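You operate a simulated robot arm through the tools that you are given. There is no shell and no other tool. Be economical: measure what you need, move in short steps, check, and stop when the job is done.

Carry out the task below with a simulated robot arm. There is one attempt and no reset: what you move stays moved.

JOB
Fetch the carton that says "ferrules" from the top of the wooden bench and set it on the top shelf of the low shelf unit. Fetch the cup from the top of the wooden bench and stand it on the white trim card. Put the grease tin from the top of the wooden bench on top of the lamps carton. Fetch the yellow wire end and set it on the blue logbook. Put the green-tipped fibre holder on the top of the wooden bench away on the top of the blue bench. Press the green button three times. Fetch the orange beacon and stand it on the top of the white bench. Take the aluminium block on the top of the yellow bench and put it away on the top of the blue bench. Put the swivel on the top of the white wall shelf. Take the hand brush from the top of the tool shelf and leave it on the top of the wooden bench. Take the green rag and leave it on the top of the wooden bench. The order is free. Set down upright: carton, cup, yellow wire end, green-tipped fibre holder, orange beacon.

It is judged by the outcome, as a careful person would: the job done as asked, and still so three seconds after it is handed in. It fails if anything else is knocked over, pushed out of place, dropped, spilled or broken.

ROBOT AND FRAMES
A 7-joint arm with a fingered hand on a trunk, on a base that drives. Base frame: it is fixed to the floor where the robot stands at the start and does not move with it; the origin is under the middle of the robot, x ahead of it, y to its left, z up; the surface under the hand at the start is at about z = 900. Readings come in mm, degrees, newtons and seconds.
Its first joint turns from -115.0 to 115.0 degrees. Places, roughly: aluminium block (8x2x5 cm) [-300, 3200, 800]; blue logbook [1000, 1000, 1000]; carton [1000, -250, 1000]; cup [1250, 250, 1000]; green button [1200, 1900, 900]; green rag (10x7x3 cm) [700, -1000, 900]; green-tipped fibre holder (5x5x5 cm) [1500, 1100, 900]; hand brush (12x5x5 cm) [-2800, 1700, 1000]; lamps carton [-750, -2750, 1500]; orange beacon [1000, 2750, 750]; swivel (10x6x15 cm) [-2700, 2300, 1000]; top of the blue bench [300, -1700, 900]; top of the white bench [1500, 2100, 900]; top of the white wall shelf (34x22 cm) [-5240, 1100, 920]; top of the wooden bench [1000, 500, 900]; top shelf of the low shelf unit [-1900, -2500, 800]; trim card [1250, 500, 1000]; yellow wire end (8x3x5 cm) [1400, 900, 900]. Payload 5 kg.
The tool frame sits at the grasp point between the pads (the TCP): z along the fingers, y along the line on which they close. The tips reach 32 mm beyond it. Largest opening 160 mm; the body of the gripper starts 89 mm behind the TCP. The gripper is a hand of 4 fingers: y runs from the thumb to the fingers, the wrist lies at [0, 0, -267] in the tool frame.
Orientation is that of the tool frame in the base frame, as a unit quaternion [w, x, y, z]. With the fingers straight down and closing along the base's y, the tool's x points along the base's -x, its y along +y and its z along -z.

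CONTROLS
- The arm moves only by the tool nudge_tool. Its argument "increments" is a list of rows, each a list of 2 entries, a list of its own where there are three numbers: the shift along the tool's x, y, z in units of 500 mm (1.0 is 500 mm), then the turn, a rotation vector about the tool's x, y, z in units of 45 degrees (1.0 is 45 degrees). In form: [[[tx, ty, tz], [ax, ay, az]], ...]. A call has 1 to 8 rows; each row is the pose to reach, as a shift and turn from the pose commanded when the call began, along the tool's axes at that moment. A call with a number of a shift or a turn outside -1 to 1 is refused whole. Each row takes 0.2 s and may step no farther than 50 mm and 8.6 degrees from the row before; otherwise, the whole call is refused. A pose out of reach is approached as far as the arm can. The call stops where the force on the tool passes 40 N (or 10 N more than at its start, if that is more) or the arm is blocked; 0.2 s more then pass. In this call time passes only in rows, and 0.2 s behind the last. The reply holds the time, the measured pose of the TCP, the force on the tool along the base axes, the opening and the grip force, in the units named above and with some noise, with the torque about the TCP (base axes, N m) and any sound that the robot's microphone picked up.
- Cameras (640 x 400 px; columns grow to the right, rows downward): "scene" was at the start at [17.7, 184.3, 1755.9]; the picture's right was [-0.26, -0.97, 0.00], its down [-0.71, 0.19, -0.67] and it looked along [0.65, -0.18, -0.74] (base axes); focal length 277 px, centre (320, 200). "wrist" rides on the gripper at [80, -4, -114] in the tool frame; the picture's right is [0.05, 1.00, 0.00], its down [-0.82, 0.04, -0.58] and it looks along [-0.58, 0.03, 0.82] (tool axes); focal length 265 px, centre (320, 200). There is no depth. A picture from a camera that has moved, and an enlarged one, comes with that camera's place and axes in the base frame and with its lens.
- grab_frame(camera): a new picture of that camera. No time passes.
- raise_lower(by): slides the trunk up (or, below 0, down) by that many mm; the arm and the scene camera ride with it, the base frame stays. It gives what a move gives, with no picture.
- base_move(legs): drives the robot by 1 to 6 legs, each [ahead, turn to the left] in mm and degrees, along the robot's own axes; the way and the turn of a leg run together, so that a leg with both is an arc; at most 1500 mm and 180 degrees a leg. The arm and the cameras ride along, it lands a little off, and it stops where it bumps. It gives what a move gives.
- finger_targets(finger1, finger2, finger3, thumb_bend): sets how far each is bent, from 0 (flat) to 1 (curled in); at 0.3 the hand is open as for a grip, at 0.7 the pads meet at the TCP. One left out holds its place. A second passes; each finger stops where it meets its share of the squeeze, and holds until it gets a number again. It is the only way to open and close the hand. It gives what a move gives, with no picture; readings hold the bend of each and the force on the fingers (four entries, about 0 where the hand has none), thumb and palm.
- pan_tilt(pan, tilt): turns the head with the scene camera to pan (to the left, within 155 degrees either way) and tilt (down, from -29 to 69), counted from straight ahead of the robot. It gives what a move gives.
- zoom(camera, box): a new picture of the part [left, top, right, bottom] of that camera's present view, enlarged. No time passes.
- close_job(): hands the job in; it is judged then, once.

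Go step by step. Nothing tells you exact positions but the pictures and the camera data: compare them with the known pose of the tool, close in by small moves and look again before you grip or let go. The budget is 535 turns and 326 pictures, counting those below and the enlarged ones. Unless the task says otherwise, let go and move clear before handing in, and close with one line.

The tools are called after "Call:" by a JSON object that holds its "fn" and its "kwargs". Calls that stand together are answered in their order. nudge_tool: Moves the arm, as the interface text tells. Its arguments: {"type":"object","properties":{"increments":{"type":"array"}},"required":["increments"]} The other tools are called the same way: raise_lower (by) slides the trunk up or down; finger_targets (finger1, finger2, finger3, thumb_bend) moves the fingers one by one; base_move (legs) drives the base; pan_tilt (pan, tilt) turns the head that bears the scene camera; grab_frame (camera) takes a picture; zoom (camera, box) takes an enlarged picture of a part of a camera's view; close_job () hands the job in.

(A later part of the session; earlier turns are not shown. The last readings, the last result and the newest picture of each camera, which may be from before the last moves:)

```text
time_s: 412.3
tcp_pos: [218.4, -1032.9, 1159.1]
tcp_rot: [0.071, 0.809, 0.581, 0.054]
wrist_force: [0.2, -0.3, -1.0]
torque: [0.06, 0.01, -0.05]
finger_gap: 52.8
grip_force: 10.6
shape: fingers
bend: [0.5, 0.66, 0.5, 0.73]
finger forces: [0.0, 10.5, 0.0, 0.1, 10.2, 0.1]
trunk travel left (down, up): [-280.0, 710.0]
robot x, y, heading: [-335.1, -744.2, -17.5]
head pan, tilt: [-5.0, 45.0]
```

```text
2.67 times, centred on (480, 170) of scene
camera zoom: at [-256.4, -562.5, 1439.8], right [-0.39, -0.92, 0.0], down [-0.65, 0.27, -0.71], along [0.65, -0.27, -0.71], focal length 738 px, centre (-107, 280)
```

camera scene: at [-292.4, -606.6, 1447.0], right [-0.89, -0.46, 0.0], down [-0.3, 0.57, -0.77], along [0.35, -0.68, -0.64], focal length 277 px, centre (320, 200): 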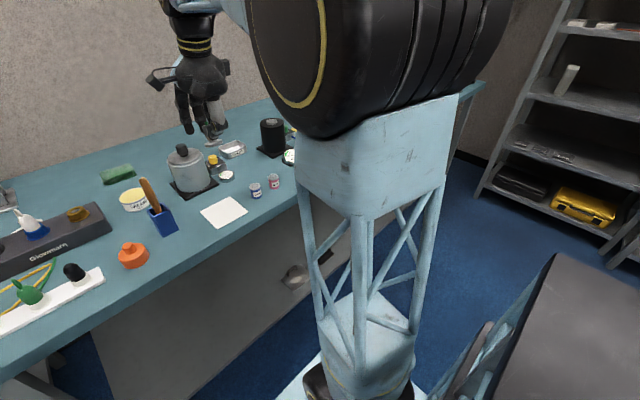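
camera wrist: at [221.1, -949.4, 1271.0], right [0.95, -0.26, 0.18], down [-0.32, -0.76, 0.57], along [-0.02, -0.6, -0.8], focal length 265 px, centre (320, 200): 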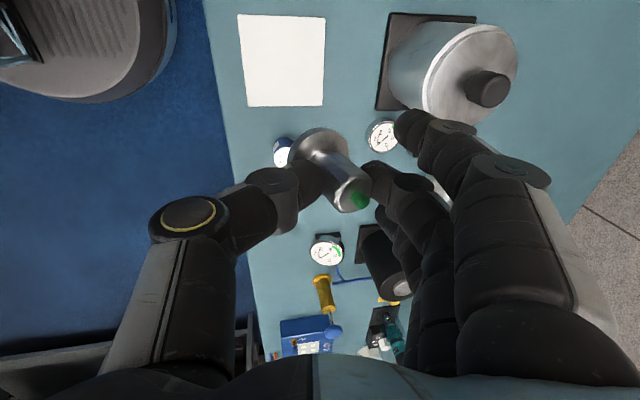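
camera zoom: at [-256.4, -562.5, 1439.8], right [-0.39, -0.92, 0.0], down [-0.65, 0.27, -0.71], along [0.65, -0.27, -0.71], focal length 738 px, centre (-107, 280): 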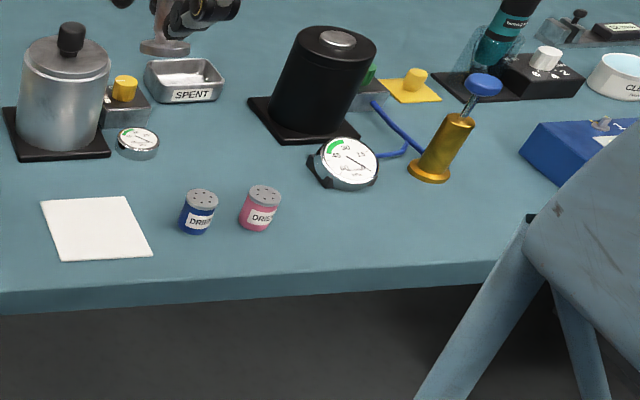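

Free spot between gauge and gold bottle at the front (d≈480, s≈-1262). Moving the base right 400 mm.

Call:
{"fn": "base_move", "kwargs": {"legs": [[0, -90], [400, 0], [0, 90]]}}

Call:
{"fn": "grab_frame", "kwargs": {"camera": "wrist"}}

Call:
{"fn": "grab_frame", "kwargs": {"camera": "scene"}}

```text
time_s: 422.7
tcp_pos: [118.0, -1388.5, 1158.4]
tcp_rot: [0.071, 0.799, 0.595, 0.056]
wrist_force: [0.7, -0.1, -1.5]
torque: [0.0, 0.01, 0.0]
finger_gap: 52.4
grip_force: 9.8
shape: fingers
bend: [0.5, 0.66, 0.5, 0.73]
finger forces: [0.0, 9.9, 0.0, 0.0, 9.6, 0.0]
trunk travel left (down, up): [-280.0, 710.0]
robot x, y, heading: [-449.2, -1115.8, -15.8]
head pan, tilt: [-5.0, 45.0]
```

```text
151 pictures are left
camera wrist: at [117.8, -1304.4, 1271.0], right [0.96, -0.23, 0.18], down [-0.29, -0.77, 0.57], along [0.0, -0.6, -0.8], focal length 265 px, centre (320, 200)
```

wrist: 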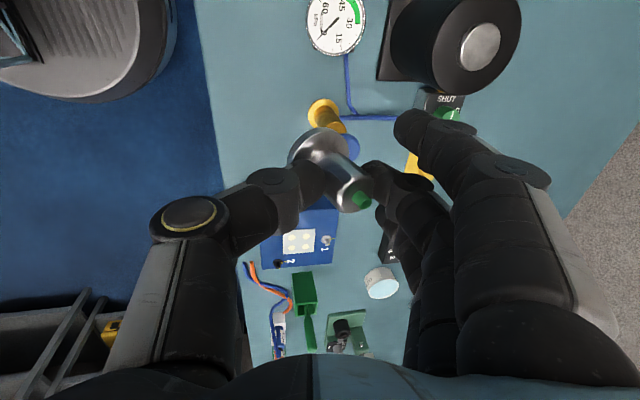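

```text
150 pictures are left
camera scene: at [-372.6, -934.0, 1439.8], right [-0.35, -0.94, 0.0], down [-0.66, 0.25, -0.71], along [0.66, -0.25, -0.71], focal length 277 px, centre (320, 200)
```

scene: 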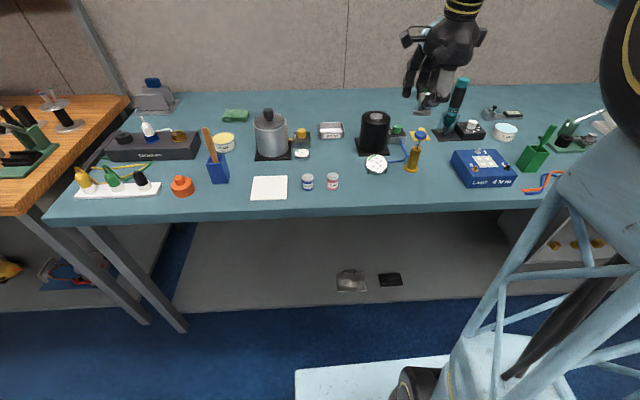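

Call:
{"fn": "nudge_tool", "kwargs": {"increments": [[[0.041, -0.044, -0.008], [-0.09, 0, 0]], [[0.082, -0.087, -0.0155], [-0.18, 0, 0]]]}}

Call:
{"fn": "grab_frame", "kwargs": {"camera": "wrist"}}

```text
time_s: 423.3
tcp_pos: [89.0, -1334.9, 1158.6]
tcp_rot: [0.127, 0.792, 0.589, 0.099]
wrist_force: [-0.2, 0.0, -1.4]
torque: [0.0, 0.02, -0.02]
finger_gap: 52.2
grip_force: 9.7
shape: fingers
bend: [0.5, 0.66, 0.5, 0.73]
finger forces: [0.0, 9.9, 0.0, 0.0, 9.8, 0.0]
trunk travel left (down, up): [-280.0, 710.0]
robot x, y, heading: [-449.5, -1119.4, -15.9]
head pan, tilt: [-5.0, 45.0]
```

```text
149 pictures are left
camera wrist: at [72.5, -1247.0, 1266.1], right [0.92, -0.22, 0.32], down [-0.37, -0.74, 0.56], along [0.11, -0.63, -0.77], focal length 265 px, centre (320, 200)
```

wrist: 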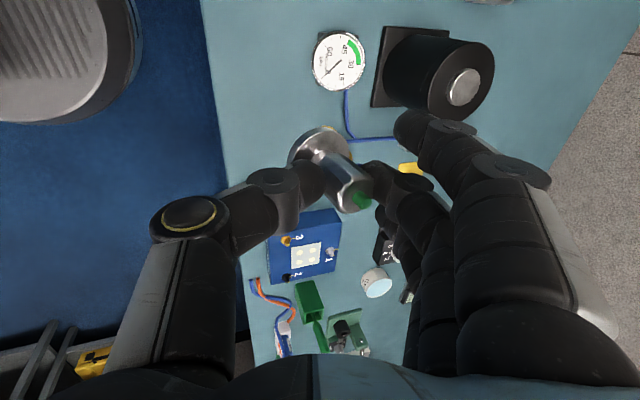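

Call:
{"fn": "nudge_tool", "kwargs": {"increments": [[[0, -0.0318, 0.0948], [0, 0, 0]], [[0, -0.0636, 0.1896], [0, 0, 0]], [[0, -0.0954, 0.2844], [0, 0, 0]], [[0, -0.108, 0.322], [0, 0, 0]]]}}

Call:
{"fn": "grab_frame", "kwargs": {"camera": "wrist"}}

Call:
{"fn": "zoom", "kwargs": {"camera": "scene", "box": [320, 120, 460, 220]}}

```text
time_s: 424.3
tcp_pos: [87.4, -1334.9, 991.2]
tcp_rot: [0.126, 0.791, 0.59, 0.098]
wrist_force: [0.4, -0.4, -1.1]
torque: [0.01, 0.01, 0.01]
finger_gap: 52.2
grip_force: 10.0
shape: fingers
bend: [0.5, 0.66, 0.5, 0.73]
finger forces: [0.1, 10.0, 0.0, 0.1, 9.8, 0.1]
trunk travel left (down, up): [-280.0, 710.0]
robot x, y, heading: [-446.2, -1120.5, -15.4]
head pan, tilt: [-5.0, 45.0]
```

```text
148 pictures are left
camera wrist: at [73.0, -1247.4, 1098.7], right [0.92, -0.22, 0.32], down [-0.37, -0.74, 0.56], along [0.11, -0.63, -0.77], focal length 265 px, centre (320, 200)
```

wrist: 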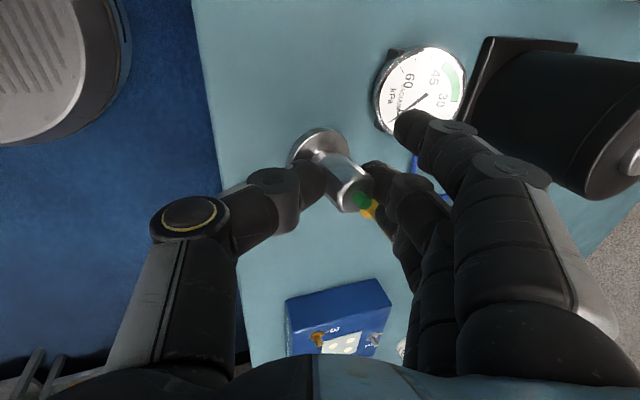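

```text
4.00 times, centred on (390, 170) of scene
camera zoom: at [-372.5, -934.1, 1439.8], right [-0.35, -0.94, 0.0], down [-0.66, 0.25, -0.71], along [0.66, -0.25, -0.71], focal length 1108 px, centre (40, 320)
```

zoom: 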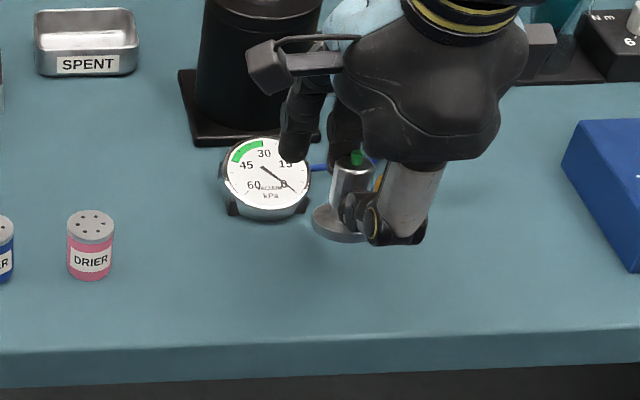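

Call:
{"fn": "finger_targets", "kwargs": {"finger1": 0.57, "finger3": 0.57}}

Call:
{"fn": "nudge_tool", "kwargs": {"increments": [[[-0.02, -0.03, -0.01], [0, 0, 0]], [[-0.02, -0.041, 0.024], [0, 0, 0]]]}}

Call:
{"fn": "zoom", "kwargs": {"camera": "scene", "box": [320, 120, 460, 220]}}

```text
time_s: 425.3
tcp_pos: [88.8, -1334.9, 990.8]
tcp_rot: [0.127, 0.792, 0.59, 0.097]
wrist_force: [0.4, 0.2, -1.1]
torque: [0.04, 0.01, 0.0]
finger_gap: 42.1
grip_force: 10.2
shape: fingers
bend: [0.56, 0.66, 0.56, 0.73]
finger forces: [0.1, 10.0, 0.1, 0.0, 10.0, 0.1]
trunk travel left (down, up): [-280.0, 710.0]
robot x, y, heading: [-446.0, -1115.8, -15.7]
head pan, tilt: [-5.0, 45.0]
```

```text
time_s: 425.9
tcp_pos: [69.8, -1339.4, 971.5]
tcp_rot: [0.126, 0.792, 0.59, 0.097]
wrist_force: [0.2, 0.2, 0.0]
torque: [0.03, 0.0, 0.0]
finger_gap: 41.8
grip_force: 10.2
shape: fingers
bend: [0.56, 0.66, 0.56, 0.73]
finger forces: [0.0, 9.9, 0.1, 0.1, 9.9, 0.0]
trunk travel left (down, up): [-280.0, 710.0]
robot x, y, heading: [-448.6, -1115.6, -15.5]
head pan, tilt: [-5.0, 45.0]
```

```text
4.00 times, centred on (390, 170) of scene
camera zoom: at [-373.1, -933.9, 1439.8], right [-0.35, -0.94, 0.0], down [-0.66, 0.25, -0.71], along [0.66, -0.25, -0.71], focal length 1108 px, centre (40, 320)
```

zoom: 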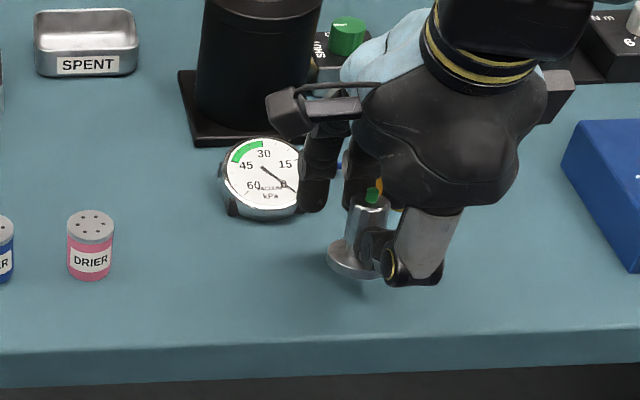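

Call:
{"fn": "nudge_tool", "kwargs": {"increments": [[[0, -0.0019, 0.0057], [0, 0, 0]], [[0, -0.0038, 0.0114], [0, 0, 0]]]}}

Call:
{"fn": "nudge_tool", "kwargs": {"increments": [[[0, -0.0015, 0.0045], [0, 0, 0]]]}}

Call:
{"fn": "zoom", "kwargs": {"camera": "scene", "box": [350, 140, 450, 210]}}

```text
time_s: 426.5
tcp_pos: [69.2, -1339.7, 965.4]
tcp_rot: [0.127, 0.792, 0.589, 0.098]
wrist_force: [-0.2, 0.5, -1.7]
torque: [-0.01, 0.0, -0.04]
finger_gap: 42.1
grip_force: 10.1
shape: fingers
bend: [0.56, 0.66, 0.56, 0.73]
finger forces: [0.0, 10.0, 0.0, 0.0, 9.9, 0.0]
trunk travel left (down, up): [-280.0, 710.0]
robot x, y, heading: [-450.4, -1117.8, -15.7]
head pan, tilt: [-5.0, 45.0]
```

```text
time_s: 426.9
tcp_pos: [68.7, -1340.4, 962.1]
tcp_rot: [0.127, 0.792, 0.589, 0.098]
wrist_force: [-0.7, -0.2, -1.4]
torque: [0.04, -0.01, 0.0]
finger_gap: 42.1
grip_force: 9.6
shape: fingers
bend: [0.56, 0.66, 0.56, 0.73]
finger forces: [0.0, 10.0, 0.0, 0.0, 9.8, 0.1]
trunk travel left (down, up): [-280.0, 710.0]
robot x, y, heading: [-449.4, -1119.4, -15.8]
head pan, tilt: [-5.0, 45.0]
```

```text
5.71 times, centred on (400, 175) of scene
camera zoom: at [-372.7, -934.0, 1439.8], right [-0.35, -0.94, 0.0], down [-0.66, 0.25, -0.71], along [0.66, -0.25, -0.71], focal length 1582 px, centre (-137, 343)
```

zoom: 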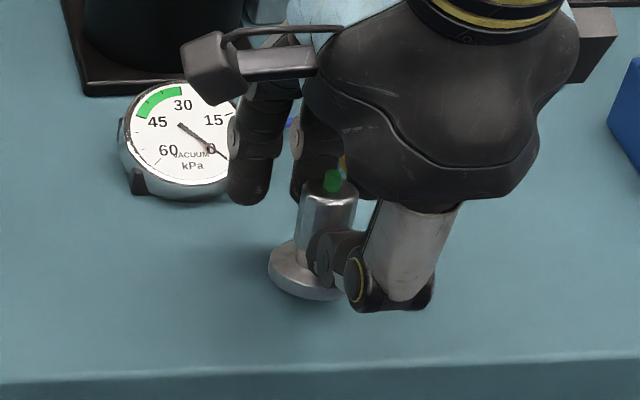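

Call:
{"fn": "nudge_tool", "kwargs": {"increments": [[[0, -0.0015, 0.0045], [0, 0, 0]], [[0, -0.0025, 0.0075], [0, 0, 0]]]}}

Call:
{"fn": "nudge_tool", "kwargs": {"increments": [[[0, -0.0015, 0.0045], [0, 0, 0]]]}}

```text
time_s: 427.5
tcp_pos: [69.6, -1340.3, 958.8]
tcp_rot: [0.127, 0.792, 0.59, 0.098]
wrist_force: [0.0, -0.3, -0.7]
torque: [-0.01, 0.01, 0.0]
finger_gap: 41.7
grip_force: 9.4
shape: fingers
bend: [0.56, 0.66, 0.56, 0.73]
finger forces: [0.0, 10.0, 0.1, 0.0, 9.8, 0.1]
trunk travel left (down, up): [-280.0, 710.0]
robot x, y, heading: [-446.7, -1117.4, -15.6]
head pan, tilt: [-5.0, 45.0]
```

```text
time_s: 427.9
tcp_pos: [69.9, -1339.5, 955.7]
tcp_rot: [0.126, 0.792, 0.59, 0.098]
wrist_force: [0.3, -0.4, 0.3]
torque: [-0.02, 0.02, 0.01]
finger_gap: 41.8
grip_force: 9.7
shape: fingers
bend: [0.56, 0.66, 0.56, 0.73]
finger forces: [0.1, 10.0, 0.0, 0.0, 9.8, 0.1]
trunk travel left (down, up): [-280.0, 710.0]
robot x, y, heading: [-446.8, -1118.0, -15.5]
head pan, tilt: [-5.0, 45.0]
```

Call:
{"fn": "nudge_tool", "kwargs": {"increments": [[[0, -0.0013, 0.004], [0, 0, 0]]]}}

Call:
{"fn": "nudge_tool", "kwargs": {"increments": [[[0, -0.0013, 0.004], [0, 0, 0]]]}}

Call:
{"fn": "zoom", "kwargs": {"camera": "scene", "box": [350, 140, 450, 210]}}

```text
time_s: 428.3
tcp_pos: [68.3, -1339.1, 952.9]
tcp_rot: [0.127, 0.792, 0.59, 0.098]
wrist_force: [-0.1, -0.1, -0.5]
torque: [0.0, 0.04, 0.04]
finger_gap: 41.6
grip_force: 10.7
shape: fingers
bend: [0.56, 0.66, 0.56, 0.73]
finger forces: [0.0, 10.1, 0.0, 0.0, 9.9, 0.1]
trunk travel left (down, up): [-280.0, 710.0]
robot x, y, heading: [-447.9, -1119.4, -15.8]
head pan, tilt: [-5.0, 45.0]
```

```text
time_s: 428.7
tcp_pos: [69.9, -1340.1, 952.8]
tcp_rot: [0.128, 0.791, 0.59, 0.098]
wrist_force: [-1.7, 0.2, 3.7]
torque: [-0.04, -0.06, 0.0]
finger_gap: 41.8
grip_force: 10.1
shape: fingers
bend: [0.56, 0.66, 0.56, 0.74]
finger forces: [0.0, 9.4, 0.0, 0.1, 11.6, 0.0]
trunk travel left (down, up): [-280.0, 710.0]
robot x, y, heading: [-449.5, -1116.5, -15.8]
head pan, tilt: [-5.0, 45.0]
```

```text
5.71 times, centred on (400, 175) of scene
camera zoom: at [-373.0, -933.8, 1439.9], right [-0.35, -0.94, 0.0], down [-0.66, 0.25, -0.71], along [0.66, -0.25, -0.71], focal length 1582 px, centre (-137, 343)
```

zoom: 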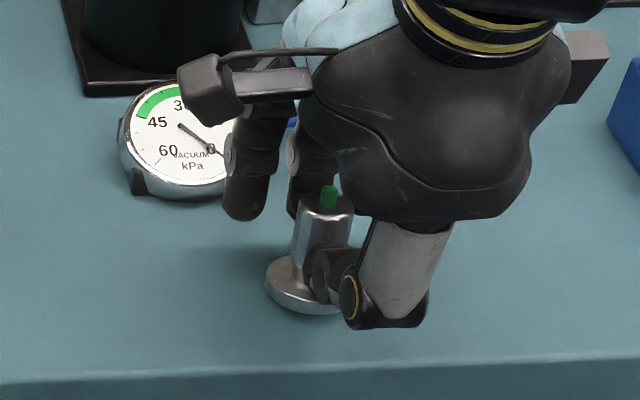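

Call:
{"fn": "finger_targets", "kwargs": {"finger2": 0.62, "thumb_bend": 0.69}}

Call:
{"fn": "zoom", "kwargs": {"camera": "scene", "box": [350, 140, 450, 210]}}

```text
time_s: 429.7
tcp_pos: [69.6, -1340.1, 953.2]
tcp_rot: [0.127, 0.791, 0.59, 0.098]
wrist_force: [0.6, -1.0, 2.3]
torque: [-0.02, -0.1, 0.0]
finger_gap: 46.2
grip_force: 1.9
shape: fingers
bend: [0.56, 0.6, 0.56, 0.69]
finger forces: [0.0, 2.2, 0.0, 0.0, 1.6, 0.1]
trunk travel left (down, up): [-280.0, 710.0]
robot x, y, heading: [-448.1, -1117.5, -15.7]
head pan, tilt: [-5.0, 45.0]
```

```text
5.71 times, centred on (400, 175) of scene
camera zoom: at [-372.8, -933.9, 1439.8], right [-0.35, -0.94, 0.0], down [-0.66, 0.25, -0.71], along [0.66, -0.25, -0.71], focal length 1582 px, centre (-137, 343)
```

zoom: 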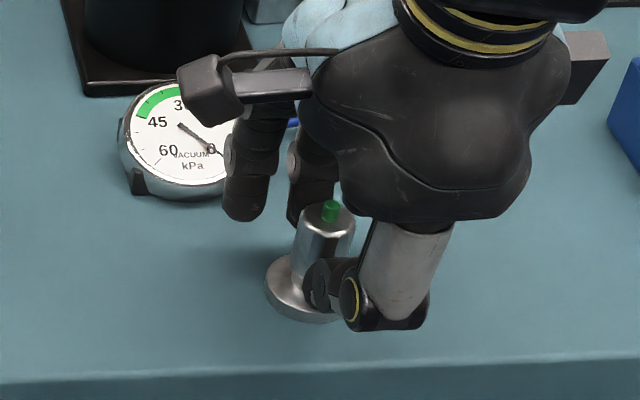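

Call:
{"fn": "finger_targets", "kwargs": {"finger1": 0.5, "finger2": 0.5, "finger3": 0.5, "thumb_bend": 0.6}}

Call:
{"fn": "nudge_tool", "kwargs": {"increments": [[[0, 0.003, -0.01], [0, 0, 0]]]}}

Call:
{"fn": "finger_targets", "kwargs": {"thumb_bend": 0.5}}

Call:
{"fn": "zoom", "kwargs": {"camera": "scene", "box": [350, 140, 450, 210]}}

```text
time_s: 430.7
tcp_pos: [68.7, -1339.2, 952.1]
tcp_rot: [0.127, 0.792, 0.589, 0.098]
wrist_force: [0.5, -0.5, -0.1]
torque: [0.01, 0.03, 0.03]
finger_gap: 71.4
grip_force: 0.1
shape: fingers
bend: [0.5, 0.5, 0.5, 0.6]
finger forces: [0.1, 0.0, 0.0, 0.0, 0.0, 0.1]
trunk travel left (down, up): [-280.0, 710.0]
robot x, y, heading: [-447.9, -1118.4, -15.5]
head pan, tilt: [-5.0, 45.0]
```

```text
time_s: 431.1
tcp_pos: [69.3, -1339.6, 957.2]
tcp_rot: [0.127, 0.792, 0.589, 0.097]
wrist_force: [0.1, -0.1, -0.1]
torque: [0.0, 0.0, 0.0]
finger_gap: 71.2
grip_force: 0.0
shape: fingers
bend: [0.5, 0.5, 0.5, 0.6]
finger forces: [0.0, 0.0, 0.0, 0.0, 0.0, 0.1]
trunk travel left (down, up): [-280.0, 710.0]
robot x, y, heading: [-449.4, -1119.8, -16.2]
head pan, tilt: [-5.0, 45.0]
```

```text
time_s: 432.1
tcp_pos: [67.5, -1339.7, 957.4]
tcp_rot: [0.126, 0.792, 0.589, 0.098]
wrist_force: [-0.2, 1.1, 0.7]
torque: [-0.02, 0.01, 0.0]
finger_gap: 90.5
grip_force: 0.1
shape: fingers
bend: [0.5, 0.5, 0.5, 0.5]
finger forces: [0.0, 0.0, 0.0, 0.1, 0.0, 0.1]
trunk travel left (down, up): [-280.0, 710.0]
robot x, y, heading: [-446.4, -1119.1, -15.7]
head pan, tilt: [-5.0, 45.0]
```

```text
5.71 times, centred on (400, 175) of scene
camera zoom: at [-372.7, -934.0, 1439.8], right [-0.35, -0.94, 0.0], down [-0.66, 0.25, -0.71], along [0.66, -0.25, -0.71], focal length 1582 px, centre (-137, 343)
```

zoom: 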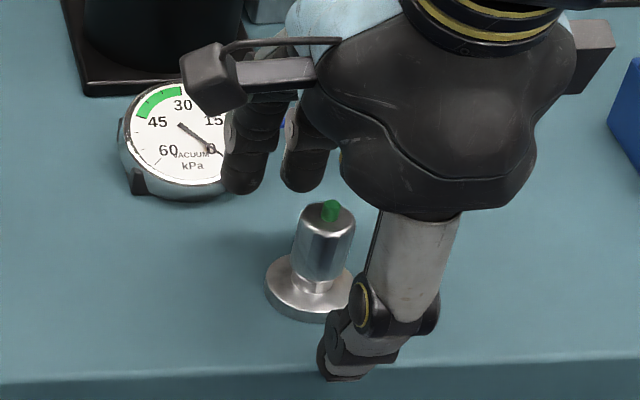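

Fibre holder stands on the blue bench. Next the green rag (d≈921, s≈-739).

Call:
{"fn": "nudge_tool", "kwargs": {"increments": [[[0, 0.0318, -0.0948], [0, 0, 0]], [[0, 0.0636, -0.1896], [0, 0, 0]], [[0, 0.0954, -0.2844], [0, 0, 0]], [[0, 0.127, -0.379], [0, 0, 0]], [[0, 0.14, -0.43], [0, 0, 0]]]}}

Call:
{"fn": "base_move", "kwargs": {"legs": [[0, 90], [440, 0], [0, -91.5], [140, 0]]}}

Call:
{"fn": "grab_frame", "kwargs": {"camera": "scene"}}

Call:
{"fn": "grab_frame", "kwargs": {"camera": "wrist"}}

```text
time_s: 433.3
tcp_pos: [66.9, -1340.2, 1186.9]
tcp_rot: [0.127, 0.792, 0.589, 0.097]
wrist_force: [0.1, -0.1, 0.1]
torque: [0.0, -0.04, 0.04]
finger_gap: 90.8
grip_force: 0.1
shape: fingers
bend: [0.5, 0.5, 0.5, 0.5]
finger forces: [0.0, 0.1, 0.0, 0.0, 0.0, 0.0]
trunk travel left (down, up): [-280.0, 710.0]
robot x, y, heading: [-452.6, -1118.2, -15.8]
head pan, tilt: [-5.0, 45.0]
```

```text
time_s: 445.1
tcp_pos: [317.2, -959.8, 1185.9]
tcp_rot: [0.128, 0.797, 0.582, 0.096]
wrist_force: [1.0, -0.4, -0.1]
torque: [0.04, -0.01, 0.03]
finger_gap: 90.6
grip_force: 0.1
shape: fingers
bend: [0.5, 0.5, 0.5, 0.5]
finger forces: [0.0, 0.0, 0.0, 0.1, 0.0, 0.0]
trunk travel left (down, up): [-280.0, 710.0]
robot x, y, heading: [-190.1, -729.8, -16.9]
head pan, tilt: [-5.0, 45.0]
```

```text
141 pictures are left
camera scene: at [-114.9, -544.3, 1439.7], right [-0.37, -0.93, 0.0], down [-0.66, 0.26, -0.71], along [0.66, -0.26, -0.71], focal length 277 px, centre (320, 200)
```

scene: 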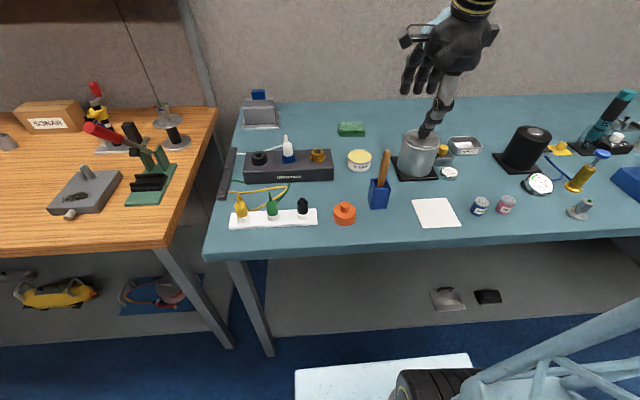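

```text
140 pictures are left
camera wrist: at [304.3, -871.9, 1293.8], right [0.92, -0.24, 0.32], down [-0.38, -0.74, 0.56], along [0.1, -0.63, -0.77], focal length 265 px, centre (320, 200)
```

wrist: 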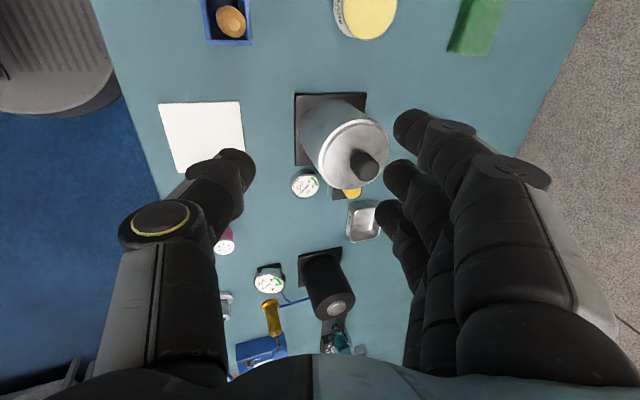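

Call:
{"fn": "nudge_tool", "kwargs": {"increments": [[[0.024, 0.09, 0.03], [0.041, 0, 0]], [[0.048, 0.179, 0.06], [0.083, 0, 0]], [[0.072, 0.269, 0.09], [0.124, 0, 0]], [[0.096, 0.359, 0.12], [0.166, 0, 0]], [[0.12, 0.449, 0.15], [0.207, 0, 0]], [[0.144, 0.538, 0.18], [0.249, 0, 0]], [[0.168, 0.628, 0.21], [0.29, 0, 0]]]}}

Call:
{"fn": "finger_targets", "kwargs": {"finger1": 0.44, "finger2": 0.44, "finger3": 0.44, "thumb_bend": 0.44}}

Call:
{"fn": "grab_frame", "kwargs": {"camera": "wrist"}}

```text
time_s: 446.7
tcp_pos: [649.5, -980.3, 1192.9]
tcp_rot: [0.031, 0.806, 0.59, 0.026]
wrist_force: [2.8, -1.0, 8.7]
torque: [0.1, 0.15, -0.01]
finger_gap: 91.3
grip_force: 0.0
shape: fingers
bend: [0.5, 0.5, 0.5, 0.5]
finger forces: [0.1, 0.0, 0.0, 0.0, 0.1, 0.0]
trunk travel left (down, up): [-280.0, 710.0]
robot x, y, heading: [-193.2, -728.6, -16.9]
head pan, tilt: [-5.0, 45.0]
```

```text
time_s: 447.7
tcp_pos: [658.8, -983.2, 1186.0]
tcp_rot: [0.036, 0.807, 0.589, 0.03]
wrist_force: [0.5, 0.7, 0.6]
torque: [-0.01, -0.04, -0.02]
finger_gap: 114.5
grip_force: 0.2
shape: fingers
bend: [0.44, 0.44, 0.44, 0.44]
finger forces: [0.0, 0.0, 0.0, 0.0, 0.0, 0.0]
trunk travel left (down, up): [-280.0, 710.0]
robot x, y, heading: [-193.1, -730.8, -17.0]
head pan, tilt: [-5.0, 45.0]
```

```text
139 pictures are left
camera wrist: at [668.9, -903.0, 1300.4], right [0.96, -0.25, 0.09], down [-0.26, -0.78, 0.57], along [-0.07, -0.58, -0.81], focal length 265 px, centre (320, 200)
```

wrist: 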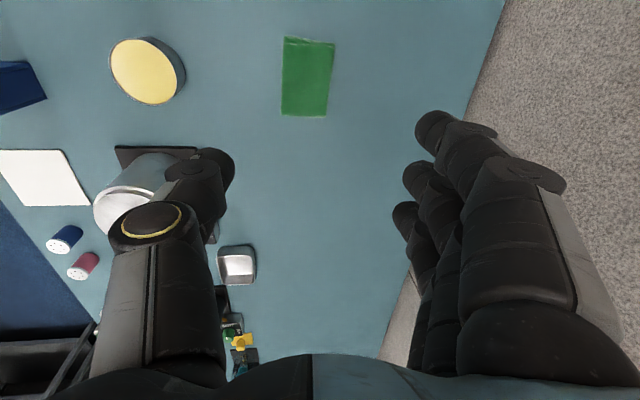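

Call:
{"fn": "nudge_tool", "kwargs": {"increments": [[[0.006, -0.006, 0.096], [0, 0, 0]], [[0.012, -0.012, 0.192], [0, 0, 0]], [[0.018, -0.018, 0.288], [0, 0, 0]], [[0.022, -0.023, 0.38], [0, 0, 0]]]}}

Call:
{"fn": "grab_frame", "kwargs": {"camera": "wrist"}}

```text
time_s: 448.7
tcp_pos: [665.5, -970.3, 995.4]
tcp_rot: [0.037, 0.806, 0.589, 0.03]
wrist_force: [-0.5, -0.5, 0.8]
torque: [-0.02, -0.01, 0.01]
finger_gap: 114.9
grip_force: 0.1
shape: fingers
bend: [0.44, 0.44, 0.44, 0.44]
finger forces: [0.1, 0.1, 0.1, 0.0, 0.0, 0.0]
trunk travel left (down, up): [-280.0, 710.0]
robot x, y, heading: [-194.0, -726.5, -16.9]
head pan, tilt: [-5.0, 45.0]
```

```text
138 pictures are left
camera wrist: at [677.1, -890.7, 1109.3], right [0.96, -0.25, 0.09], down [-0.26, -0.78, 0.57], along [-0.07, -0.58, -0.81], focal length 265 px, centre (320, 200)
```

wrist: 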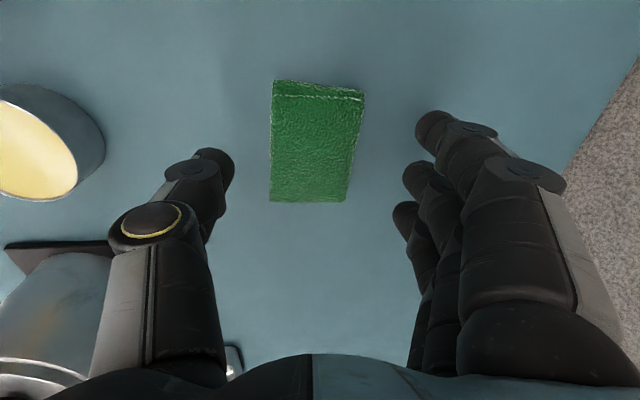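

Call:
{"fn": "nudge_tool", "kwargs": {"increments": [[[0, -0.005, 0.05], [0, 0, 0]], [[0, -0.0085, 0.092], [0, 0, 0]]]}}

Call:
{"fn": "finger_targets", "kwargs": {"finger1": 0.62, "finger2": 0.62, "finger3": 0.62, "thumb_bend": 0.62}}

Call:
{"fn": "grab_frame", "kwargs": {"camera": "wrist"}}

```text
time_s: 449.3
tcp_pos: [669.2, -971.2, 948.2]
tcp_rot: [0.036, 0.807, 0.589, 0.03]
wrist_force: [1.2, 0.0, 0.3]
torque: [-0.01, -0.01, -0.01]
finger_gap: 114.6
grip_force: 0.1
shape: fingers
bend: [0.44, 0.44, 0.44, 0.44]
finger forces: [0.0, 0.0, 0.1, 0.0, 0.1, 0.0]
trunk travel left (down, up): [-280.0, 710.0]
robot x, y, heading: [-192.9, -726.1, -16.8]
head pan, tilt: [-5.0, 45.0]
```

```text
time_s: 450.3
tcp_pos: [668.1, -971.1, 950.1]
tcp_rot: [0.035, 0.807, 0.589, 0.029]
wrist_force: [1.3, -0.3, 0.9]
torque: [0.02, 0.02, -0.06]
finger_gap: 77.4
grip_force: 17.6
shape: fingers
bend: [0.56, 0.56, 0.57, 0.57]
finger forces: [6.8, 6.0, 5.5, 0.0, 17.1, 0.0]
trunk travel left (down, up): [-280.0, 710.0]
robot x, y, heading: [-192.7, -726.7, -16.8]
head pan, tilt: [-5.0, 45.0]
```

```text
137 pictures are left
camera wrist: at [678.5, -890.6, 1064.1], right [0.96, -0.25, 0.09], down [-0.26, -0.78, 0.57], along [-0.07, -0.58, -0.81], focal length 265 px, centre (320, 200)
```

wrist: 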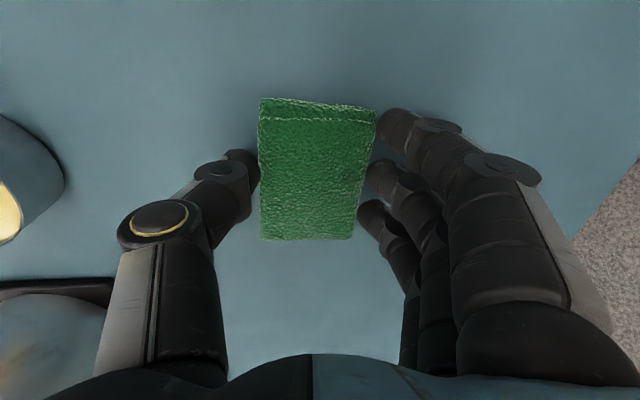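

Solid grip on the rag. Lifting and pulling back.

Call:
{"fn": "finger_targets", "kwargs": {"finger1": 0.66, "finger2": 0.66, "finger3": 0.66, "thumb_bend": 0.66}}

Call:
{"fn": "nudge_tool", "kwargs": {"increments": [[[0, 0.0094, -0.098], [0, 0, 0]], [[0, 0.0188, -0.197], [0, 0, 0]], [[0, 0.028, -0.295], [0, 0, 0]], [[0, 0.0376, -0.393], [0, 0, 0]], [[0, -0.05, -0.43], [0, 0, 0]], [[0, -0.13, -0.45], [0, 0, 0]], [[0, -0.22, -0.46], [0, 0, 0]], [[0, -0.31, -0.47], [0, 0, 0]]]}}

Call:
{"fn": "grab_frame", "kwargs": {"camera": "wrist"}}

```text
time_s: 451.3
tcp_pos: [667.1, -971.3, 949.8]
tcp_rot: [0.036, 0.807, 0.589, 0.03]
wrist_force: [0.0, -0.4, -0.2]
torque: [0.02, 0.01, -0.02]
finger_gap: 77.2
grip_force: 23.2
shape: fingers
bend: [0.56, 0.56, 0.57, 0.58]
finger forces: [7.9, 7.7, 8.0, 0.0, 23.5, 0.0]
trunk travel left (down, up): [-280.0, 710.0]
robot x, y, heading: [-190.0, -730.9, -16.7]
head pan, tilt: [-5.0, 45.0]
```

```text
time_s: 453.1
tcp_pos: [497.2, -919.7, 1169.8]
tcp_rot: [0.037, 0.807, 0.589, 0.03]
wrist_force: [0.8, 0.6, -0.8]
torque: [0.03, 0.01, 0.0]
finger_gap: 76.9
grip_force: 23.0
shape: fingers
bend: [0.56, 0.56, 0.57, 0.58]
finger forces: [7.6, 7.6, 7.8, 0.1, 23.0, 0.0]
trunk travel left (down, up): [-280.0, 710.0]
robot x, y, heading: [-193.3, -728.2, -16.8]
head pan, tilt: [-5.0, 45.0]
```

```text
136 pictures are left
camera wrist: at [507.6, -839.6, 1283.6], right [0.96, -0.25, 0.09], down [-0.26, -0.78, 0.57], along [-0.07, -0.58, -0.81], focal length 265 px, centre (320, 200)
```

wrist: 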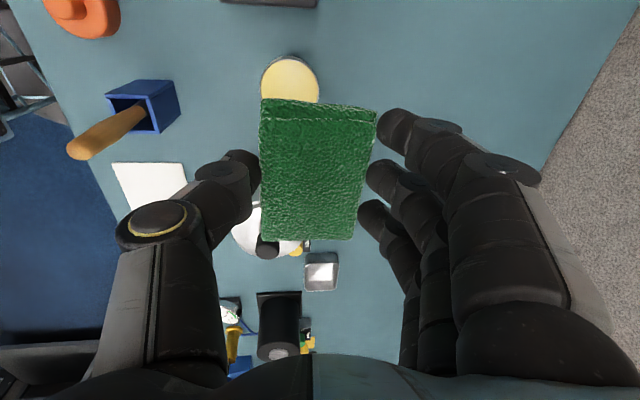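

Call:
{"fn": "base_move", "kwargs": {"legs": [[-107, 0], [0, 90], [971, 0], [0, -90.3]]}}

Call:
{"fn": "grab_frame", "kwargs": {"camera": "scene"}}

Call:
{"fn": "grab_frame", "kwargs": {"camera": "wrist"}}

```text
time_s: 466.9
tcp_pos: [696.4, 18.6, 1169.4]
tcp_rot: [0.037, 0.817, 0.575, 0.03]
wrist_force: [-0.2, 0.2, -0.5]
torque: [0.0, -0.01, 0.0]
finger_gap: 75.9
grip_force: 21.4
shape: fingers
bend: [0.56, 0.56, 0.57, 0.59]
finger forces: [7.2, 7.2, 7.3, 0.0, 21.6, 0.0]
trunk travel left (down, up): [-280.0, 710.0]
robot x, y, heading: [10.4, 235.3, -19.0]
head pan, tilt: [-5.0, 45.0]
```

```text
135 pictures are left
camera scene: at [97.0, 414.8, 1439.7], right [-0.4, -0.91, 0.0], down [-0.65, 0.29, -0.71], along [0.65, -0.29, -0.71], focal length 277 px, centre (320, 200)
```

scene: 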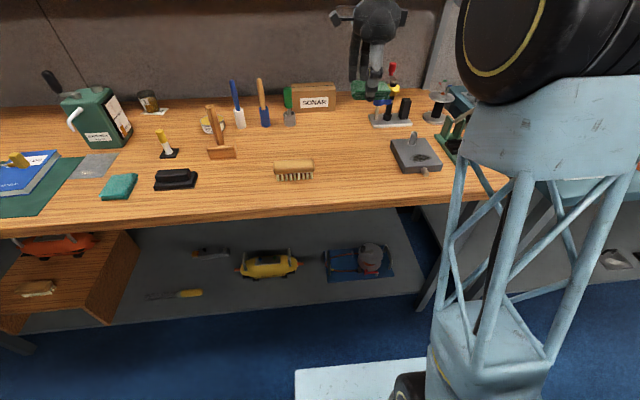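

```text
134 pictures are left
camera wrist: at [709.3, 97.3, 1283.4], right [0.95, -0.29, 0.09], down [-0.29, -0.77, 0.57], along [-0.09, -0.57, -0.81], focal length 265 px, centre (320, 200)
```

wrist: 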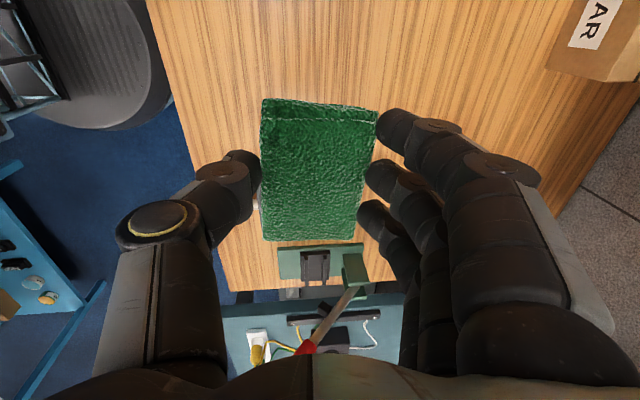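

Call:
{"fn": "nudge_tool", "kwargs": {"increments": [[[0, -0.0094, 0.0985], [0, 0, 0]], [[0, -0.0188, 0.197], [0, 0, 0]], [[0, -0.028, 0.2955], [0, 0, 0]], [[0, -0.0376, 0.394], [0, 0, 0]], [[0, -0.0395, 0.416], [0, 0, 0]]]}}

Call:
{"fn": "nudge_tool", "kwargs": {"increments": [[[0, -0.001, 0.007], [0, 0, 0]], [[0, -0.0015, 0.014], [0, 0, 0]]]}}

Call:
{"fn": "grab_frame", "kwargs": {"camera": "scene"}}

```text
time_s: 468.1
tcp_pos: [696.3, 17.4, 959.7]
tcp_rot: [0.037, 0.817, 0.575, 0.03]
wrist_force: [-0.9, 0.0, -0.5]
torque: [0.01, 0.02, 0.01]
finger_gap: 75.7
grip_force: 20.7
shape: fingers
bend: [0.56, 0.56, 0.57, 0.59]
finger forces: [7.2, 7.1, 7.1, 0.0, 21.6, 0.0]
trunk travel left (down, up): [-280.0, 710.0]
robot x, y, heading: [11.8, 237.1, -18.6]
head pan, tilt: [-5.0, 45.0]
```

```text
time_s: 468.8
tcp_pos: [695.4, 17.2, 951.6]
tcp_rot: [0.037, 0.817, 0.575, 0.029]
wrist_force: [-0.2, 0.2, 0.0]
torque: [0.03, -0.01, 0.01]
finger_gap: 76.0
grip_force: 21.6
shape: fingers
bend: [0.56, 0.56, 0.57, 0.59]
finger forces: [7.3, 7.2, 7.1, 0.0, 21.6, 0.0]
trunk travel left (down, up): [-280.0, 710.0]
robot x, y, heading: [12.0, 235.2, -19.0]
head pan, tilt: [-5.0, 45.0]
```

```text
133 pictures are left
camera scene: at [97.0, 414.9, 1439.7], right [-0.4, -0.91, 0.0], down [-0.65, 0.29, -0.71], along [0.65, -0.29, -0.71], focal length 277 px, centre (320, 200)
```

scene: 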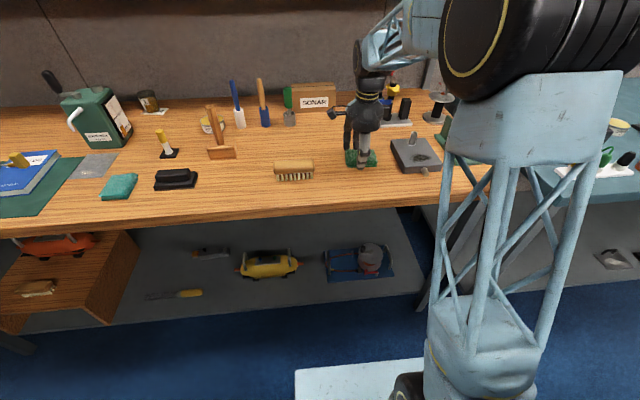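

Rag is at table level. Releasing and rising.

Call:
{"fn": "nudge_tool", "kwargs": {"increments": [[[0, -0.0003, 0.003], [0, 0, 0]]]}}

Call:
{"fn": "finger_targets", "kwargs": {"finger1": 0.5, "finger2": 0.5, "finger3": 0.5, "thumb_bend": 0.5}}

Call:
{"fn": "nudge_tool", "kwargs": {"increments": [[[0, 0.0094, -0.0985], [0, 0, 0]], [[0, 0.0188, -0.197], [0, 0, 0]], [[0, 0.028, -0.2955], [0, 0, 0]], [[0, 0.0376, -0.394], [0, 0, 0]], [[0, 0.046, -0.48], [0, 0, 0]]]}}

Call:
{"fn": "grab_frame", "kwargs": {"camera": "wrist"}}

```text
time_s: 469.1
tcp_pos: [695.1, 18.1, 952.1]
tcp_rot: [0.037, 0.817, 0.575, 0.029]
wrist_force: [-0.2, 1.1, 0.0]
torque: [0.04, 0.0, -0.01]
finger_gap: 75.8
grip_force: 21.4
shape: fingers
bend: [0.56, 0.56, 0.57, 0.59]
finger forces: [7.2, 7.2, 7.3, 0.0, 21.6, 0.0]
trunk travel left (down, up): [-280.0, 710.0]
robot x, y, heading: [11.4, 232.5, -18.8]
head pan, tilt: [-5.0, 45.0]
```

```text
time_s: 470.1
tcp_pos: [695.4, 18.5, 951.1]
tcp_rot: [0.036, 0.817, 0.575, 0.028]
wrist_force: [0.7, 0.3, -0.5]
torque: [-0.02, 0.04, -0.02]
finger_gap: 90.6
grip_force: 0.0
shape: fingers
bend: [0.5, 0.5, 0.5, 0.5]
finger forces: [0.1, 0.0, 0.1, 0.1, 0.0, 0.1]
trunk travel left (down, up): [-280.0, 710.0]
robot x, y, heading: [11.5, 233.8, -18.7]
head pan, tilt: [-5.0, 45.0]
```

```text
time_s: 471.4
tcp_pos: [692.8, 17.3, 1195.2]
tcp_rot: [0.036, 0.817, 0.575, 0.029]
wrist_force: [-0.5, -0.5, 0.4]
torque: [-0.02, -0.04, 0.04]
finger_gap: 91.0
grip_force: 0.1
shape: fingers
bend: [0.5, 0.5, 0.5, 0.5]
finger forces: [0.0, 0.0, 0.0, 0.0, 0.0, 0.0]
trunk travel left (down, up): [-280.0, 710.0]
robot x, y, heading: [12.6, 234.2, -19.2]
head pan, tilt: [-5.0, 45.0]
```

```text
132 pictures are left
camera wrist: at [706.1, 98.0, 1309.7], right [0.95, -0.29, 0.09], down [-0.29, -0.77, 0.57], along [-0.09, -0.57, -0.81], focal length 265 px, centre (320, 200)
```

wrist: 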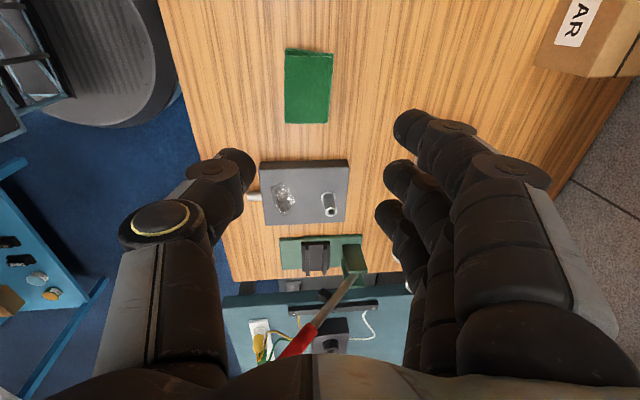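

Rag placed on the wooden bench. Next the grease tin (d≈922, s≈705).

Call:
{"fn": "base_move", "kwargs": {"legs": [[0, 91.8], [470, 0], [0, -90], [80, 0]]}}

Call:
{"fn": "grab_frame", "kwargs": {"camera": "wrist"}}

Call:
{"fn": "grab_frame", "kwargs": {"camera": "scene"}}

```text
time_s: 483.0
tcp_pos: [909.9, 473.5, 1194.8]
tcp_rot: [0.036, 0.804, 0.592, 0.029]
wrist_force: [0.1, 0.1, -0.6]
torque: [-0.01, -0.04, 0.02]
finger_gap: 91.1
grip_force: 0.0
shape: fingers
bend: [0.5, 0.5, 0.5, 0.5]
finger forces: [0.1, 0.0, 0.0, 0.0, 0.0, 0.1]
trunk travel left (down, up): [-280.0, 710.0]
robot x, y, heading: [219.4, 663.8, -16.3]
head pan, tilt: [-5.0, 45.0]
```

```text
131 pictures are left
camera wrist: at [919.2, 553.8, 1308.7], right [0.96, -0.25, 0.09], down [-0.25, -0.78, 0.57], along [-0.07, -0.58, -0.81], focal length 265 px, centre (320, 200)
```

wrist: 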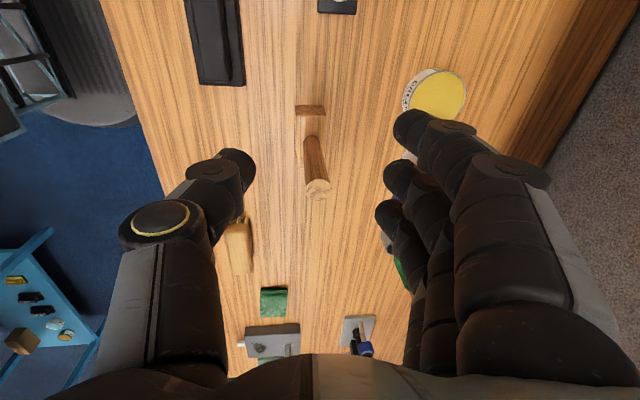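

```text
130 pictures are left
camera scene: at [297.1, 844.9, 1439.7], right [-0.37, -0.93, 0.0], down [-0.66, 0.26, -0.71], along [0.66, -0.26, -0.71], focal length 277 px, centre (320, 200)
```

scene: 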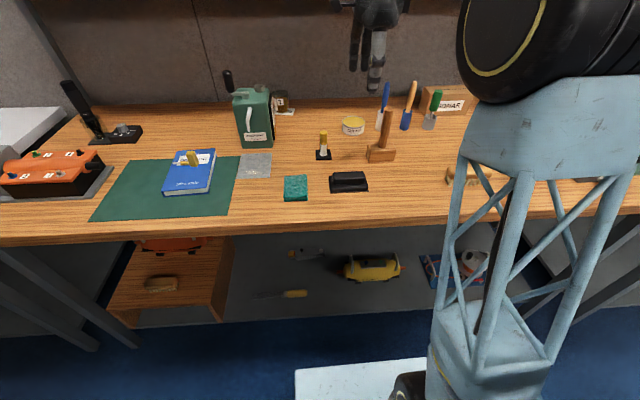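

Call:
{"fn": "finger_targets", "kwargs": {"finger1": 0.42, "finger2": 0.42, "finger3": 0.42, "thumb_bend": 0.42}}

Call:
{"fn": "nudge_tool", "kwargs": {"increments": [[[0, -0.009, 0.095], [0, 0, 0]], [[0, -0.0198, 0.19], [0, 0, 0]], [[-0.003, 0.07, 0.217], [0, 0, 0]], [[-0.006, 0.16, 0.226], [0, 0, 0]], [[-0.009, 0.25, 0.234], [0, 0, 0]], [[-0.012, 0.336, 0.242], [0, 0, 0]]]}}

Call:
{"fn": "grab_frame", "kwargs": {"camera": "wrist"}}

```text
time_s: 484.0
tcp_pos: [909.0, 472.9, 1194.3]
tcp_rot: [0.036, 0.805, 0.592, 0.029]
wrist_force: [0.2, -0.4, -0.2]
torque: [0.01, 0.0, -0.01]
finger_gap: 122.4
grip_force: 0.1
shape: fingers
bend: [0.42, 0.42, 0.42, 0.42]
finger forces: [0.0, 0.0, 0.0, 0.0, 0.0, 0.0]
trunk travel left (down, up): [-280.0, 710.0]
robot x, y, heading: [217.0, 660.6, -16.6]
head pan, tilt: [-5.0, 45.0]
```

```text
time_s: 485.4
tcp_pos: [1077.0, 414.8, 1087.9]
tcp_rot: [0.036, 0.804, 0.593, 0.029]
wrist_force: [-0.5, -0.3, -0.6]
torque: [0.0, -0.06, -0.02]
finger_gap: 122.8
grip_force: 0.1
shape: fingers
bend: [0.42, 0.42, 0.42, 0.42]
finger forces: [0.0, 0.1, 0.0, 0.0, 0.1, 0.0]
trunk travel left (down, up): [-280.0, 710.0]
robot x, y, heading: [219.8, 663.8, -16.6]
head pan, tilt: [-5.0, 45.0]
```

```text
129 pictures are left
camera wrist: at [1087.8, 494.9, 1203.4], right [0.96, -0.25, 0.09], down [-0.25, -0.78, 0.57], along [-0.07, -0.58, -0.81], focal length 265 px, centre (320, 200)
```

wrist: 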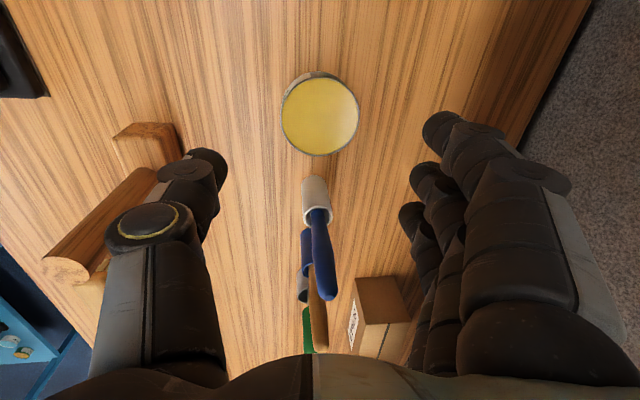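

Call:
{"fn": "nudge_tool", "kwargs": {"increments": [[[-0.003, 0.03, 0.003], [0, 0, 0]], [[-0.006, 0.021, 0.095], [0, 0, 0]], [[-0.006, 0.012, 0.185], [0, 0, 0]], [[-0.006, 0.006, 0.25], [0, 0, 0]]]}}

Call:
{"fn": "grab_frame", "kwargs": {"camera": "wrist"}}

```text
time_s: 486.4
tcp_pos: [1090.6, 408.2, 966.7]
tcp_rot: [0.035, 0.805, 0.592, 0.03]
wrist_force: [-0.3, 0.3, 0.8]
torque: [-0.02, 0.01, 0.04]
finger_gap: 122.9
grip_force: 0.0
shape: fingers
bend: [0.42, 0.42, 0.42, 0.42]
finger forces: [0.0, 0.0, 0.1, 0.0, 0.1, 0.0]
trunk travel left (down, up): [-280.0, 710.0]
robot x, y, heading: [221.5, 668.3, -16.5]
head pan, tilt: [-5.0, 45.0]
```

```text
128 pictures are left
camera wrist: at [1100.2, 488.9, 1080.6], right [0.96, -0.25, 0.09], down [-0.25, -0.78, 0.57], along [-0.07, -0.58, -0.81], focal length 265 px, centre (320, 200)
```

wrist: 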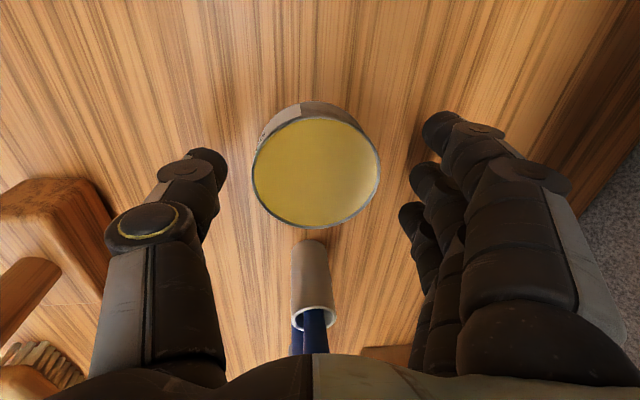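

Call:
{"fn": "nudge_tool", "kwargs": {"increments": [[[0, -0.0025, 0.028], [0, 0, 0]]]}}

Call:
{"fn": "finger_targets", "kwargs": {"finger1": 0.6, "finger2": 0.6, "finger3": 0.6, "thumb_bend": 0.6}}

Call:
{"fn": "grab_frame", "kwargs": {"camera": "wrist"}}

```text
time_s: 486.8
tcp_pos: [1091.1, 409.2, 951.7]
tcp_rot: [0.035, 0.805, 0.592, 0.029]
wrist_force: [-0.9, -0.7, 0.7]
torque: [-0.02, 0.03, 0.01]
finger_gap: 123.0
grip_force: 0.1
shape: fingers
bend: [0.42, 0.42, 0.42, 0.42]
finger forces: [0.0, 0.0, 0.1, 0.0, 0.0, 0.0]
trunk travel left (down, up): [-280.0, 710.0]
robot x, y, heading: [217.1, 661.4, -16.3]
head pan, tilt: [-5.0, 45.0]
```

```text
time_s: 487.8
tcp_pos: [1090.4, 409.1, 952.9]
tcp_rot: [0.036, 0.805, 0.591, 0.03]
wrist_force: [-0.8, -0.3, -0.6]
torque: [0.03, -0.03, -0.03]
finger_gap: 71.7
grip_force: 14.5
shape: fingers
bend: [0.59, 0.51, 0.54, 0.55]
finger forces: [1.0, 7.2, 6.0, 0.0, 14.5, 0.0]
trunk travel left (down, up): [-280.0, 710.0]
robot x, y, heading: [223.6, 664.5, -16.5]
head pan, tilt: [-5.0, 45.0]
```

```text
127 pictures are left
camera wrist: at [1100.8, 489.4, 1066.6], right [0.96, -0.25, 0.09], down [-0.25, -0.78, 0.57], along [-0.07, -0.58, -0.81], focal length 265 px, centre (320, 200)
```

wrist: 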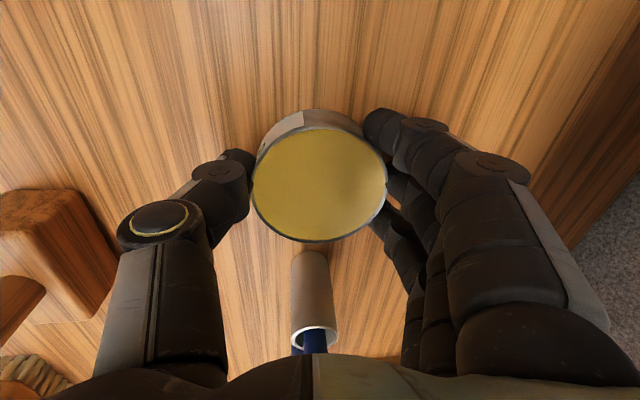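

Call:
{"fn": "finger_targets", "kwargs": {"finger1": 0.62, "finger2": 0.66, "finger3": 0.66, "thumb_bend": 0.66}}

Call:
{"fn": "nudge_tool", "kwargs": {"increments": [[[0, 0.005, -0.05], [0, 0, 0]], [[0, 0.014, -0.14], [0, 0, 0]], [[0, 0.023, -0.235], [0, 0, 0]], [[0, 0.026, -0.27], [0, 0, 0]]]}}

Call:
{"fn": "grab_frame", "kwargs": {"camera": "wrist"}}

```text
time_s: 488.8
tcp_pos: [1091.5, 409.1, 952.3]
tcp_rot: [0.035, 0.805, 0.592, 0.03]
wrist_force: [0.5, -0.5, 0.7]
torque: [-0.02, 0.01, 0.01]
finger_gap: 69.6
grip_force: 23.6
shape: fingers
bend: [0.59, 0.51, 0.54, 0.58]
finger forces: [3.6, 9.2, 9.5, 0.0, 23.1, 0.0]
trunk travel left (down, up): [-280.0, 710.0]
robot x, y, heading: [219.4, 659.4, -16.4]
head pan, tilt: [-5.0, 45.0]
```

```text
time_s: 489.8
tcp_pos: [1091.1, 407.1, 1086.3]
tcp_rot: [0.036, 0.805, 0.592, 0.029]
wrist_force: [1.3, 0.5, -1.0]
torque: [0.0, -0.03, -0.01]
finger_gap: 70.0
grip_force: 22.7
shape: fingers
bend: [0.59, 0.51, 0.54, 0.58]
finger forces: [3.7, 9.1, 9.5, 0.1, 22.9, 0.0]
trunk travel left (down, up): [-280.0, 710.0]
robot x, y, heading: [217.9, 660.7, -16.6]
head pan, tilt: [-5.0, 45.0]
```

```text
126 pictures are left
camera wrist: at [1101.0, 487.9, 1200.7], right [0.96, -0.25, 0.09], down [-0.25, -0.78, 0.57], along [-0.07, -0.58, -0.81], focal length 265 px, centre (320, 200)
```

wrist: 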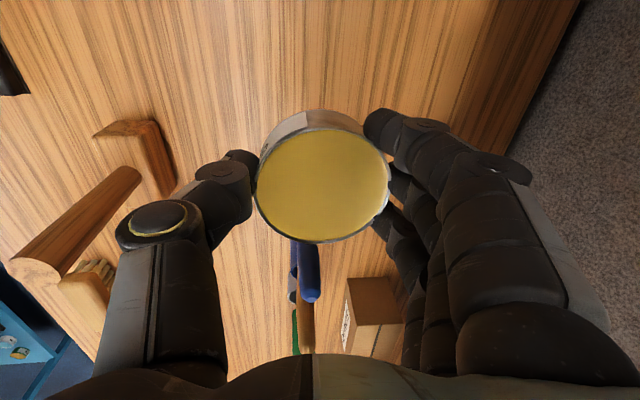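

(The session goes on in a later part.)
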